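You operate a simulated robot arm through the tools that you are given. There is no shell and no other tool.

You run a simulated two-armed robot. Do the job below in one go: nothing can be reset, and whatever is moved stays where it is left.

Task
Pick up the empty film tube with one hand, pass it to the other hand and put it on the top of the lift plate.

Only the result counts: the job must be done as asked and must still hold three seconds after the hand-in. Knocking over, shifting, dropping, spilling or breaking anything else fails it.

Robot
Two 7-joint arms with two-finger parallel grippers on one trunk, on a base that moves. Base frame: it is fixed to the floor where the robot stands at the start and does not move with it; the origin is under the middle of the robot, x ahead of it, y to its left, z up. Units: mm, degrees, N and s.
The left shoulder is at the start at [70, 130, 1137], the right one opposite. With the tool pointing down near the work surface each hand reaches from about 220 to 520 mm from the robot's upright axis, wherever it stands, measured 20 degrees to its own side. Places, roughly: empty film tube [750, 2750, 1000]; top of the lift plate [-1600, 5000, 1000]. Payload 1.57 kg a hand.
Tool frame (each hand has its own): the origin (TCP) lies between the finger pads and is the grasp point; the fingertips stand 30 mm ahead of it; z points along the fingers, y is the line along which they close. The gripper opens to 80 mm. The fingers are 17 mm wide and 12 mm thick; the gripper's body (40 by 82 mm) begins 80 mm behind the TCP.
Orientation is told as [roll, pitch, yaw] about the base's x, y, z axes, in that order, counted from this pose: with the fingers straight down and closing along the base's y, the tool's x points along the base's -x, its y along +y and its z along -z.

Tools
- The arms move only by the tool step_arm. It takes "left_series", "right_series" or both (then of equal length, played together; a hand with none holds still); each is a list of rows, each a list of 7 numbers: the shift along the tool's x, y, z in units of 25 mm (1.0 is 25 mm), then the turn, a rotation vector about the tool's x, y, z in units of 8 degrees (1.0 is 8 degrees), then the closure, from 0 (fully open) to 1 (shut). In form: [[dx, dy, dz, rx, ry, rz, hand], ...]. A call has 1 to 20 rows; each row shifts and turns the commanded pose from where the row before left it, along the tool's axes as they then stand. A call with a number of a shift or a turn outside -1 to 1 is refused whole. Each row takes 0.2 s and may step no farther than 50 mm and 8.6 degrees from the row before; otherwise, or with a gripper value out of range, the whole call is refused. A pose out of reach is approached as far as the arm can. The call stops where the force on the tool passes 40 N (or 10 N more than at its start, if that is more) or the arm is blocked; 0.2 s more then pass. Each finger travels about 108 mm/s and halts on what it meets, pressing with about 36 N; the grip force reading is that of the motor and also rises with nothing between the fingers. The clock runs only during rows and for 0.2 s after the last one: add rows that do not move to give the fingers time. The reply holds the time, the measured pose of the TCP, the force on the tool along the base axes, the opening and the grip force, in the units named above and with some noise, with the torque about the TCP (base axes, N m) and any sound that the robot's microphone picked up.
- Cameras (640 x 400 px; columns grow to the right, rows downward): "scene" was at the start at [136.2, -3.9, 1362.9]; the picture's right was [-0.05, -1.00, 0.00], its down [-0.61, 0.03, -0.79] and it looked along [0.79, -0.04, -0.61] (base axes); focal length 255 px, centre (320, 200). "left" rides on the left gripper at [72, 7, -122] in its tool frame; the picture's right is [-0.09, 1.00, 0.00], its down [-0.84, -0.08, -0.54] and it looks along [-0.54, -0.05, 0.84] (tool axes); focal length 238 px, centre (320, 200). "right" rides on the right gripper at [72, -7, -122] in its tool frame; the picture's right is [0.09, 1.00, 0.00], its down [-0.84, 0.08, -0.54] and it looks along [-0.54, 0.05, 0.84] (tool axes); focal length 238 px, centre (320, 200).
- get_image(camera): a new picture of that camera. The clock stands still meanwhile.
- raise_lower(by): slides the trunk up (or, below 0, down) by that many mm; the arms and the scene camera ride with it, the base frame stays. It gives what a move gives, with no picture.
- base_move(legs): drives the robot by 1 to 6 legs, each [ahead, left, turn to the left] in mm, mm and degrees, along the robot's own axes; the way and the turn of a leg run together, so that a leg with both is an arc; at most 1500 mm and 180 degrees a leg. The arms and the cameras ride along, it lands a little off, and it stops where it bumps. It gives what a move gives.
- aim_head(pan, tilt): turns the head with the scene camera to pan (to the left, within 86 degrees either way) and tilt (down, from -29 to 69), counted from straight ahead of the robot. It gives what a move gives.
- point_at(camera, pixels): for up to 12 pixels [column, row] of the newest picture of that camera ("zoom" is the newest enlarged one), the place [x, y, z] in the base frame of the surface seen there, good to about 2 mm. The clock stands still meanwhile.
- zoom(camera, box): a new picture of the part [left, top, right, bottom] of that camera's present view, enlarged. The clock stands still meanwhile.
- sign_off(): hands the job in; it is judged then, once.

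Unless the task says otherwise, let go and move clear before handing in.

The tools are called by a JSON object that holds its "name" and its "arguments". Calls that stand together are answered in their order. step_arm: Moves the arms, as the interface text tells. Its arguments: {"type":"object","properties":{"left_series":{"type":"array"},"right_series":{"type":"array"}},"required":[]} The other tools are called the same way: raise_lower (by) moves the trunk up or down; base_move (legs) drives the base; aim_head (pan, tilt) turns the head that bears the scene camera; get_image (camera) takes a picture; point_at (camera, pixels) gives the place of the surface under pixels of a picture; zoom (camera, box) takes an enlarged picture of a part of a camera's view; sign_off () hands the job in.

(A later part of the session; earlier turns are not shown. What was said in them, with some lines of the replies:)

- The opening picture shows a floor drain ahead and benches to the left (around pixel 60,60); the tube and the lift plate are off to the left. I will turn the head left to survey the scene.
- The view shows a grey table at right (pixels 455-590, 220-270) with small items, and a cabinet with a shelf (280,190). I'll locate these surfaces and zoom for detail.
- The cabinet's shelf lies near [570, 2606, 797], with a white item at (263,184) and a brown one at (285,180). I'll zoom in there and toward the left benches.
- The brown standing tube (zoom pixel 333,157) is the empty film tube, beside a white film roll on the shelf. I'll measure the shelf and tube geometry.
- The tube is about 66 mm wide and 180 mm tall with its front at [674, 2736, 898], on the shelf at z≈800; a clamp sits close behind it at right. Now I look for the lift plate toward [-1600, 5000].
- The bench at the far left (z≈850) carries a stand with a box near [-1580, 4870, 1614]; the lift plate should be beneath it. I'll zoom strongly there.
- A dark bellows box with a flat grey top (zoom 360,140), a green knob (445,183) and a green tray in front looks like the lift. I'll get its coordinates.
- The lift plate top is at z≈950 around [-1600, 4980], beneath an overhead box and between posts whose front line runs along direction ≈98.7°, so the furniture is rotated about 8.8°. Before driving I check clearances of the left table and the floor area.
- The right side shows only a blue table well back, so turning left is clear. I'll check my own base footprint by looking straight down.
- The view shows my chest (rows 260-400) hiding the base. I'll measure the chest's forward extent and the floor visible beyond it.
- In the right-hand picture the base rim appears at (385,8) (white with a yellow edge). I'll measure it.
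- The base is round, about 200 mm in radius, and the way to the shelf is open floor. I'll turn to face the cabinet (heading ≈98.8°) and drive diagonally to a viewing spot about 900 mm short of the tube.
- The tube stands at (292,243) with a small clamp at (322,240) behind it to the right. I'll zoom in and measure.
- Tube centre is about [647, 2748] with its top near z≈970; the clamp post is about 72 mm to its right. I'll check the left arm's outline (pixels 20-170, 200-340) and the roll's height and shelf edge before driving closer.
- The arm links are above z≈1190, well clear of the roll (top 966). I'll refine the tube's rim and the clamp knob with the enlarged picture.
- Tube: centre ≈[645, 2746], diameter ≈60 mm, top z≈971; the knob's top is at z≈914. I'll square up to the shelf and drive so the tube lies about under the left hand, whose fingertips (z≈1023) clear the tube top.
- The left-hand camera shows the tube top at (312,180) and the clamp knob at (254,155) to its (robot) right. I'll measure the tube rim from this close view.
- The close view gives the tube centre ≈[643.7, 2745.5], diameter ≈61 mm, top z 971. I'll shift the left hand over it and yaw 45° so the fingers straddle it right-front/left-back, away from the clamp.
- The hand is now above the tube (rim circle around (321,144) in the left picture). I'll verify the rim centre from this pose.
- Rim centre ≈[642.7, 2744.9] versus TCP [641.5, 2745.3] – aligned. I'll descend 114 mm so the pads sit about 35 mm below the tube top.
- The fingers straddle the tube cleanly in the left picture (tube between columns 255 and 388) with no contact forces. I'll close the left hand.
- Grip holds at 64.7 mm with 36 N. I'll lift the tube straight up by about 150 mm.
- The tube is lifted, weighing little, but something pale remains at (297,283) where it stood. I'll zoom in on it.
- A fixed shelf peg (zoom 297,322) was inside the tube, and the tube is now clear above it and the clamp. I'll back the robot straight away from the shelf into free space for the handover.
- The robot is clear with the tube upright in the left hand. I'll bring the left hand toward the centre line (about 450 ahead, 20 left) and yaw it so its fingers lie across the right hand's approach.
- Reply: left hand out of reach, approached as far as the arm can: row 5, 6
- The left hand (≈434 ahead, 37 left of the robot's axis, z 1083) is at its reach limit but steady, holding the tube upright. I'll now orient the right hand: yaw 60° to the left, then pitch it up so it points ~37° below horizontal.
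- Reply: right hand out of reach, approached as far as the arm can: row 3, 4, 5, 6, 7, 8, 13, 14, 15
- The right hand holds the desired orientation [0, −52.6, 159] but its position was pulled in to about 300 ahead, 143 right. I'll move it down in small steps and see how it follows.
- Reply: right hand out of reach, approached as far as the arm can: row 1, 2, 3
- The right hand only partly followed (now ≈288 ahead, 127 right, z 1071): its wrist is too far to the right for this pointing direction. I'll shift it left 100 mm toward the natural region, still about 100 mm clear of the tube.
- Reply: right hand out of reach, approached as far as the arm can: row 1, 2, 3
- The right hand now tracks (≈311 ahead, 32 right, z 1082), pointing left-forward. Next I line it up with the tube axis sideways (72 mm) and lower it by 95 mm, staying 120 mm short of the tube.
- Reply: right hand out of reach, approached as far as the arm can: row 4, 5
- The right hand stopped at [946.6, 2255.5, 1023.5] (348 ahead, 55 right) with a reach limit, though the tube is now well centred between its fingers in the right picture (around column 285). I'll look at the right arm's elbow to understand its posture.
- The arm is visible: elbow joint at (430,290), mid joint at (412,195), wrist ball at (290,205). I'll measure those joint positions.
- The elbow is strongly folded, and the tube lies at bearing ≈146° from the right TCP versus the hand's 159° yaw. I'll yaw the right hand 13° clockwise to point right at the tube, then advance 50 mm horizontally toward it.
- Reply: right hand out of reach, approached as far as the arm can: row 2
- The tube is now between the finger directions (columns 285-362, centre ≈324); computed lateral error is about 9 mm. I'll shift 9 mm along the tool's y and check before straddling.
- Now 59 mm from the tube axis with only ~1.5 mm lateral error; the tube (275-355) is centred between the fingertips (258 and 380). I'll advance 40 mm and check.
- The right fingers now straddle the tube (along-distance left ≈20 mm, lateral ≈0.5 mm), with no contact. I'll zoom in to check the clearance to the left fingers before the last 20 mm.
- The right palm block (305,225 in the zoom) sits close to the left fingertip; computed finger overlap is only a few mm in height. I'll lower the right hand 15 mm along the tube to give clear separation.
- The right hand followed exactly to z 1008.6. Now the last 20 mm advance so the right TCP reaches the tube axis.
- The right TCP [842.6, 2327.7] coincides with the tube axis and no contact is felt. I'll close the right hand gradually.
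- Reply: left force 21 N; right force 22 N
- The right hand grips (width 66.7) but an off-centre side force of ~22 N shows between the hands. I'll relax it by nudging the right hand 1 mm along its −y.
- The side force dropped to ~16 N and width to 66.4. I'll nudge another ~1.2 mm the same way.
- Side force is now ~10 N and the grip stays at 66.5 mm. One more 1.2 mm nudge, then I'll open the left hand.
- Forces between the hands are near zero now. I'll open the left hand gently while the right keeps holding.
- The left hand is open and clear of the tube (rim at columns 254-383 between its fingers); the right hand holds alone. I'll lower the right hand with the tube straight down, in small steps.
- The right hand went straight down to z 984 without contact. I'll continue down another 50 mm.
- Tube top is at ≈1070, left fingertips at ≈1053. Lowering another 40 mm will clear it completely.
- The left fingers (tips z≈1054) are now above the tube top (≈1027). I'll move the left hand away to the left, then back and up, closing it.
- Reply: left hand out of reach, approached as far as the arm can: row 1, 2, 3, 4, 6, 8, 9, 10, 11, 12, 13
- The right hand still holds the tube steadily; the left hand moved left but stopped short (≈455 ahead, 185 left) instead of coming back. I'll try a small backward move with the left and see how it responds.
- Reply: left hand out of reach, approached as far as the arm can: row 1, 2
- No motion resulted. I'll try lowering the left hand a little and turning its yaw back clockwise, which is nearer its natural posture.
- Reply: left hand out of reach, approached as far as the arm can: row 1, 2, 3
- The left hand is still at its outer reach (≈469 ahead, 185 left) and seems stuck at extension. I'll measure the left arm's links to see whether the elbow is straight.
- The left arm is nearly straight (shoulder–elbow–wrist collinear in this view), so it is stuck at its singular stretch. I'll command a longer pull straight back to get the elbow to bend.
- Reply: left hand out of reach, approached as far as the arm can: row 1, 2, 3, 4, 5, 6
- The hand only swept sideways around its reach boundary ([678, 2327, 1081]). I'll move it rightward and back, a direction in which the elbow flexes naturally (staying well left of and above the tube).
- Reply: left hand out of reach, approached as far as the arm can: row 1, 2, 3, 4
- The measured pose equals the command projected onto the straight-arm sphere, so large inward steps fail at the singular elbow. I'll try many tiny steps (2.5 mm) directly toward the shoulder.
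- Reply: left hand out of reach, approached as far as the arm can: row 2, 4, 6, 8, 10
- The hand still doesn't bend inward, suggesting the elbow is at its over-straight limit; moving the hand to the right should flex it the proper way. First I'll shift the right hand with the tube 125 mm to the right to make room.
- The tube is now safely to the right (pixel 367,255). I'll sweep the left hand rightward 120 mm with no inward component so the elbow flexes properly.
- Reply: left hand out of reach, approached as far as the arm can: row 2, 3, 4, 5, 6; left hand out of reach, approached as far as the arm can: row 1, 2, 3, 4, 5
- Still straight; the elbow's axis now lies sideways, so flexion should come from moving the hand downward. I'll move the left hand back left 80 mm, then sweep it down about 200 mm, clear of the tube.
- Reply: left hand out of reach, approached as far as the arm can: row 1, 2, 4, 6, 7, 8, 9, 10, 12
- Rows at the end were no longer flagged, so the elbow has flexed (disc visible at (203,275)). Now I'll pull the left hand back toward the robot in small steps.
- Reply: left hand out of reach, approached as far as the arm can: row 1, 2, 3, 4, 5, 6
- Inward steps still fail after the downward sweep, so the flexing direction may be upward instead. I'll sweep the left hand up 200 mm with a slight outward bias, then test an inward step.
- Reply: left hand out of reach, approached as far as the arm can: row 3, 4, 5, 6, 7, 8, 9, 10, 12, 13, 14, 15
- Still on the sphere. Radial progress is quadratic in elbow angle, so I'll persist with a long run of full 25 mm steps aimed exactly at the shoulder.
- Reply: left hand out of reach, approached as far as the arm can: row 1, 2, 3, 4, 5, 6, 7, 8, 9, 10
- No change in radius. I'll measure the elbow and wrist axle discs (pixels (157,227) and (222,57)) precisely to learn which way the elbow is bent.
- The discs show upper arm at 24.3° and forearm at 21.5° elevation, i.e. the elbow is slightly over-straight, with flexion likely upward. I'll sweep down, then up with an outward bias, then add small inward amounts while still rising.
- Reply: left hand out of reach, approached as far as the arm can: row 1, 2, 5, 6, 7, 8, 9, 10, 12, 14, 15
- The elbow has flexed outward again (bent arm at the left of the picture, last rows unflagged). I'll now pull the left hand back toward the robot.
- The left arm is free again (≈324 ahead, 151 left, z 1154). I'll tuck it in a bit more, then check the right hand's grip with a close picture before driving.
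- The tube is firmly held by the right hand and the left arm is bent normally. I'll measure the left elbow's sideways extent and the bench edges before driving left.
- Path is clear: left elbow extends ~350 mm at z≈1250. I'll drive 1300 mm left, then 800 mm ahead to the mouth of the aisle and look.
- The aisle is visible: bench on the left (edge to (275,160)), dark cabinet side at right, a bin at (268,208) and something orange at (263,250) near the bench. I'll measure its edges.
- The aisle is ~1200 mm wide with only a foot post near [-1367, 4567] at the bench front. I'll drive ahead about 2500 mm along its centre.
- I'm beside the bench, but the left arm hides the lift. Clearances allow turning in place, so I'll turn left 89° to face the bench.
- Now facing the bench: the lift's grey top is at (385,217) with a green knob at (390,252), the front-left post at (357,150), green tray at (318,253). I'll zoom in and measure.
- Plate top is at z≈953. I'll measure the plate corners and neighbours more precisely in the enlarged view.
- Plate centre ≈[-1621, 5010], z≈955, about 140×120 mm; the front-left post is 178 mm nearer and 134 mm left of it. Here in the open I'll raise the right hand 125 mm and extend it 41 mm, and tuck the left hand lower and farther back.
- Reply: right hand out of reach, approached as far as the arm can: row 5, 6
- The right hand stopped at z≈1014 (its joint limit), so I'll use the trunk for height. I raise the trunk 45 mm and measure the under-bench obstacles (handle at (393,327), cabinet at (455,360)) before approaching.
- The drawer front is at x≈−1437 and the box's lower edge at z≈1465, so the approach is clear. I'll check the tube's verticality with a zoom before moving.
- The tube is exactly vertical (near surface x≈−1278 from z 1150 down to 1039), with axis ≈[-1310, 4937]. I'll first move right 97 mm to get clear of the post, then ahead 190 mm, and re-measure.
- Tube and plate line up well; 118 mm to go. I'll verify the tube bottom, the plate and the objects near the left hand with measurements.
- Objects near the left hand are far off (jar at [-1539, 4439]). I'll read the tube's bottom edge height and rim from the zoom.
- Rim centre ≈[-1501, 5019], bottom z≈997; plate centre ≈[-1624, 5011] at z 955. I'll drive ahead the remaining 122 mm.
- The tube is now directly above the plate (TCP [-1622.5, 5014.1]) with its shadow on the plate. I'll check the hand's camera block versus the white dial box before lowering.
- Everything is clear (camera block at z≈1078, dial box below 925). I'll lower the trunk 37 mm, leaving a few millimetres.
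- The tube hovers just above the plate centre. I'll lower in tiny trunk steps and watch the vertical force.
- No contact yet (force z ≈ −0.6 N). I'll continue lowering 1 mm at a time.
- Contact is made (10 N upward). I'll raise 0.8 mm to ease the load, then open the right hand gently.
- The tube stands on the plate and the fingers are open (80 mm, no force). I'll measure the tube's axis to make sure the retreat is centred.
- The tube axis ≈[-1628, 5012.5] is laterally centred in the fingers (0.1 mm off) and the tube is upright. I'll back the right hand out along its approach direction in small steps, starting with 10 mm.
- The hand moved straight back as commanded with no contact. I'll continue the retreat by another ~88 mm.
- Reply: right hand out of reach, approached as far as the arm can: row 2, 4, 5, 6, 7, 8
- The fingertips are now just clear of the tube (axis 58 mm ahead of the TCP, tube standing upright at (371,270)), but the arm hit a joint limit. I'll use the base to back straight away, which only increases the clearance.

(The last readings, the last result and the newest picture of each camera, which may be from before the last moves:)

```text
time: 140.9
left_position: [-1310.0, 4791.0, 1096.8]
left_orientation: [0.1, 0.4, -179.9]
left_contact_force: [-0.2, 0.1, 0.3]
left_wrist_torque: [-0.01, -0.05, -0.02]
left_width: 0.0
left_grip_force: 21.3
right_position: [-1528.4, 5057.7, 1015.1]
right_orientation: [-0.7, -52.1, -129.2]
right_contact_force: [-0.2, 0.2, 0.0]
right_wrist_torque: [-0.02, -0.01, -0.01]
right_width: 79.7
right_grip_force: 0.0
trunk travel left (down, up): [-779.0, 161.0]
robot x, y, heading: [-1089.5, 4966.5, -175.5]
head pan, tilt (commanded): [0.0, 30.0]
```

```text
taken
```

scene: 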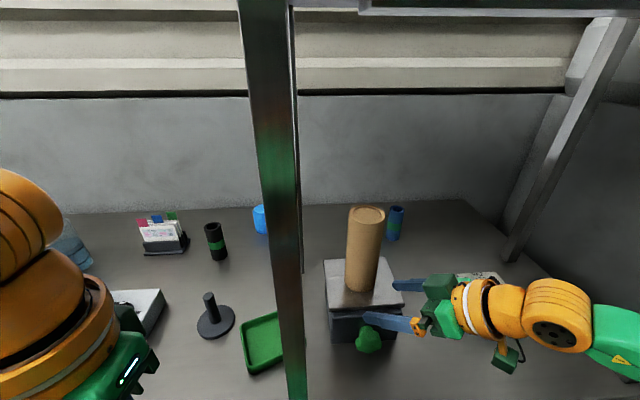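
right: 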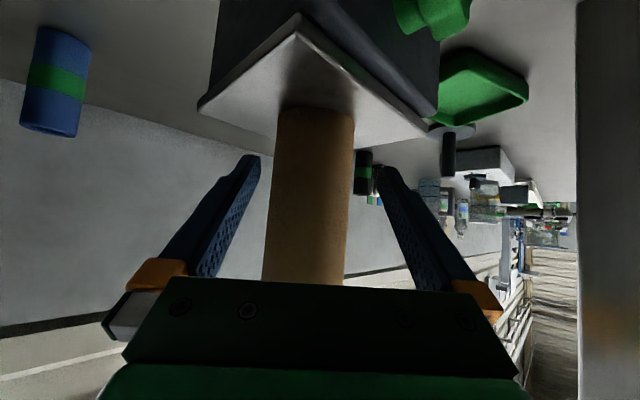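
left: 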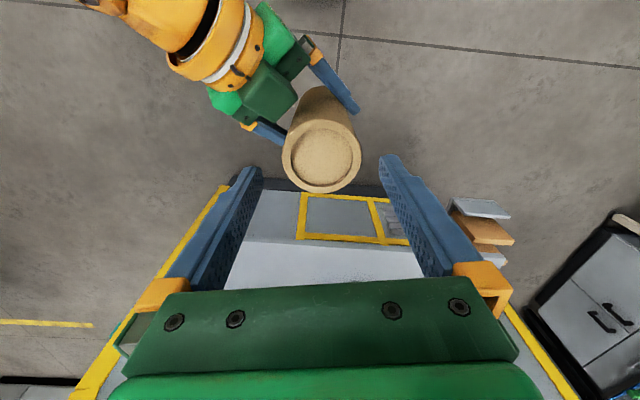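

The tube stands upright on the plate and the hand is clear of it. I'll back away another 250 mm and take a final look.

{"name": "base_move", "arguments": {"legs": [[-250, 0, 0]]}}

{"name": "get_image", "arguments": {"camera": "scene"}}

{"name": "zoom", "arguments": {"camera": "scene", "box": [290, 150, 450, 290]}}

```text
time: 142.7
left_position: [-1066.1, 4808.3, 1098.0]
left_orientation: [0.0, 0.3, -179.9]
left_contact_force: [-0.7, -0.7, 0.6]
left_wrist_torque: [0.01, -0.01, 0.01]
left_width: 0.0
left_grip_force: 21.3
right_position: [-1284.4, 5076.6, 1016.2]
right_orientation: [-0.9, -52.3, -129.0]
right_contact_force: [0.0, -0.9, -0.6]
right_wrist_torque: [0.03, -0.01, 0.0]
right_width: 80.0
right_grip_force: 0.1
trunk travel left (down, up): [-779.0, 161.0]
robot x, y, heading: [-849.2, 4983.4, -175.2]
head pan, tilt (commanded): [0.0, 30.0]
```

```text
taken
```

scene: 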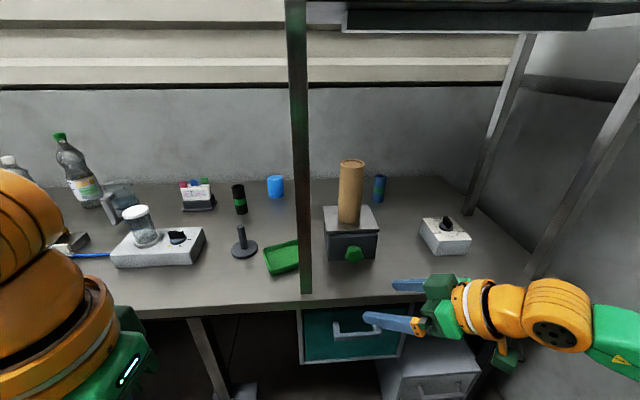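

```text
2.86 times, centred on (370, 220) of scene
```

zoom: 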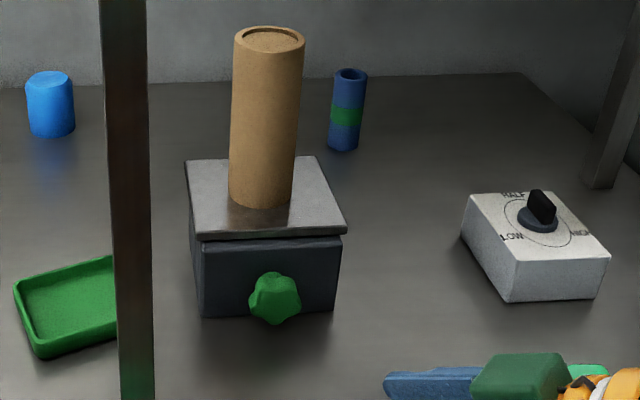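

The final view shows the tube (zoom 265,115) standing upright in the middle of the lift plate. Everything around it is in place and both hands are clear, so I'll hand in.

{"name": "sign_off", "arguments": {}}

```text
The job is handed in.
```

The empty film tube is standing upright in the middle of the lift plate, and the job is handed in. I have not seen the judgement.

- **Pick:** the left hand lifted it straight up off the shelf. A fixed peg had been hidden inside it, so a vertical lift was needed, and nothing else on the shelf moved.
- **Handover:** the right hand took the tube in open floor space, then the left hand let go. The left arm then stuck at full stretch, and I worked it free without touching anything.
- **Place:** the right hand set the tube down on the plate, about 4 mm off the plate's centre by my measurement. In the last picture it was still standing there after I backed the robot away. The items around the lift looked undisturbed.

Both hands were clear of the tube before hand-in.
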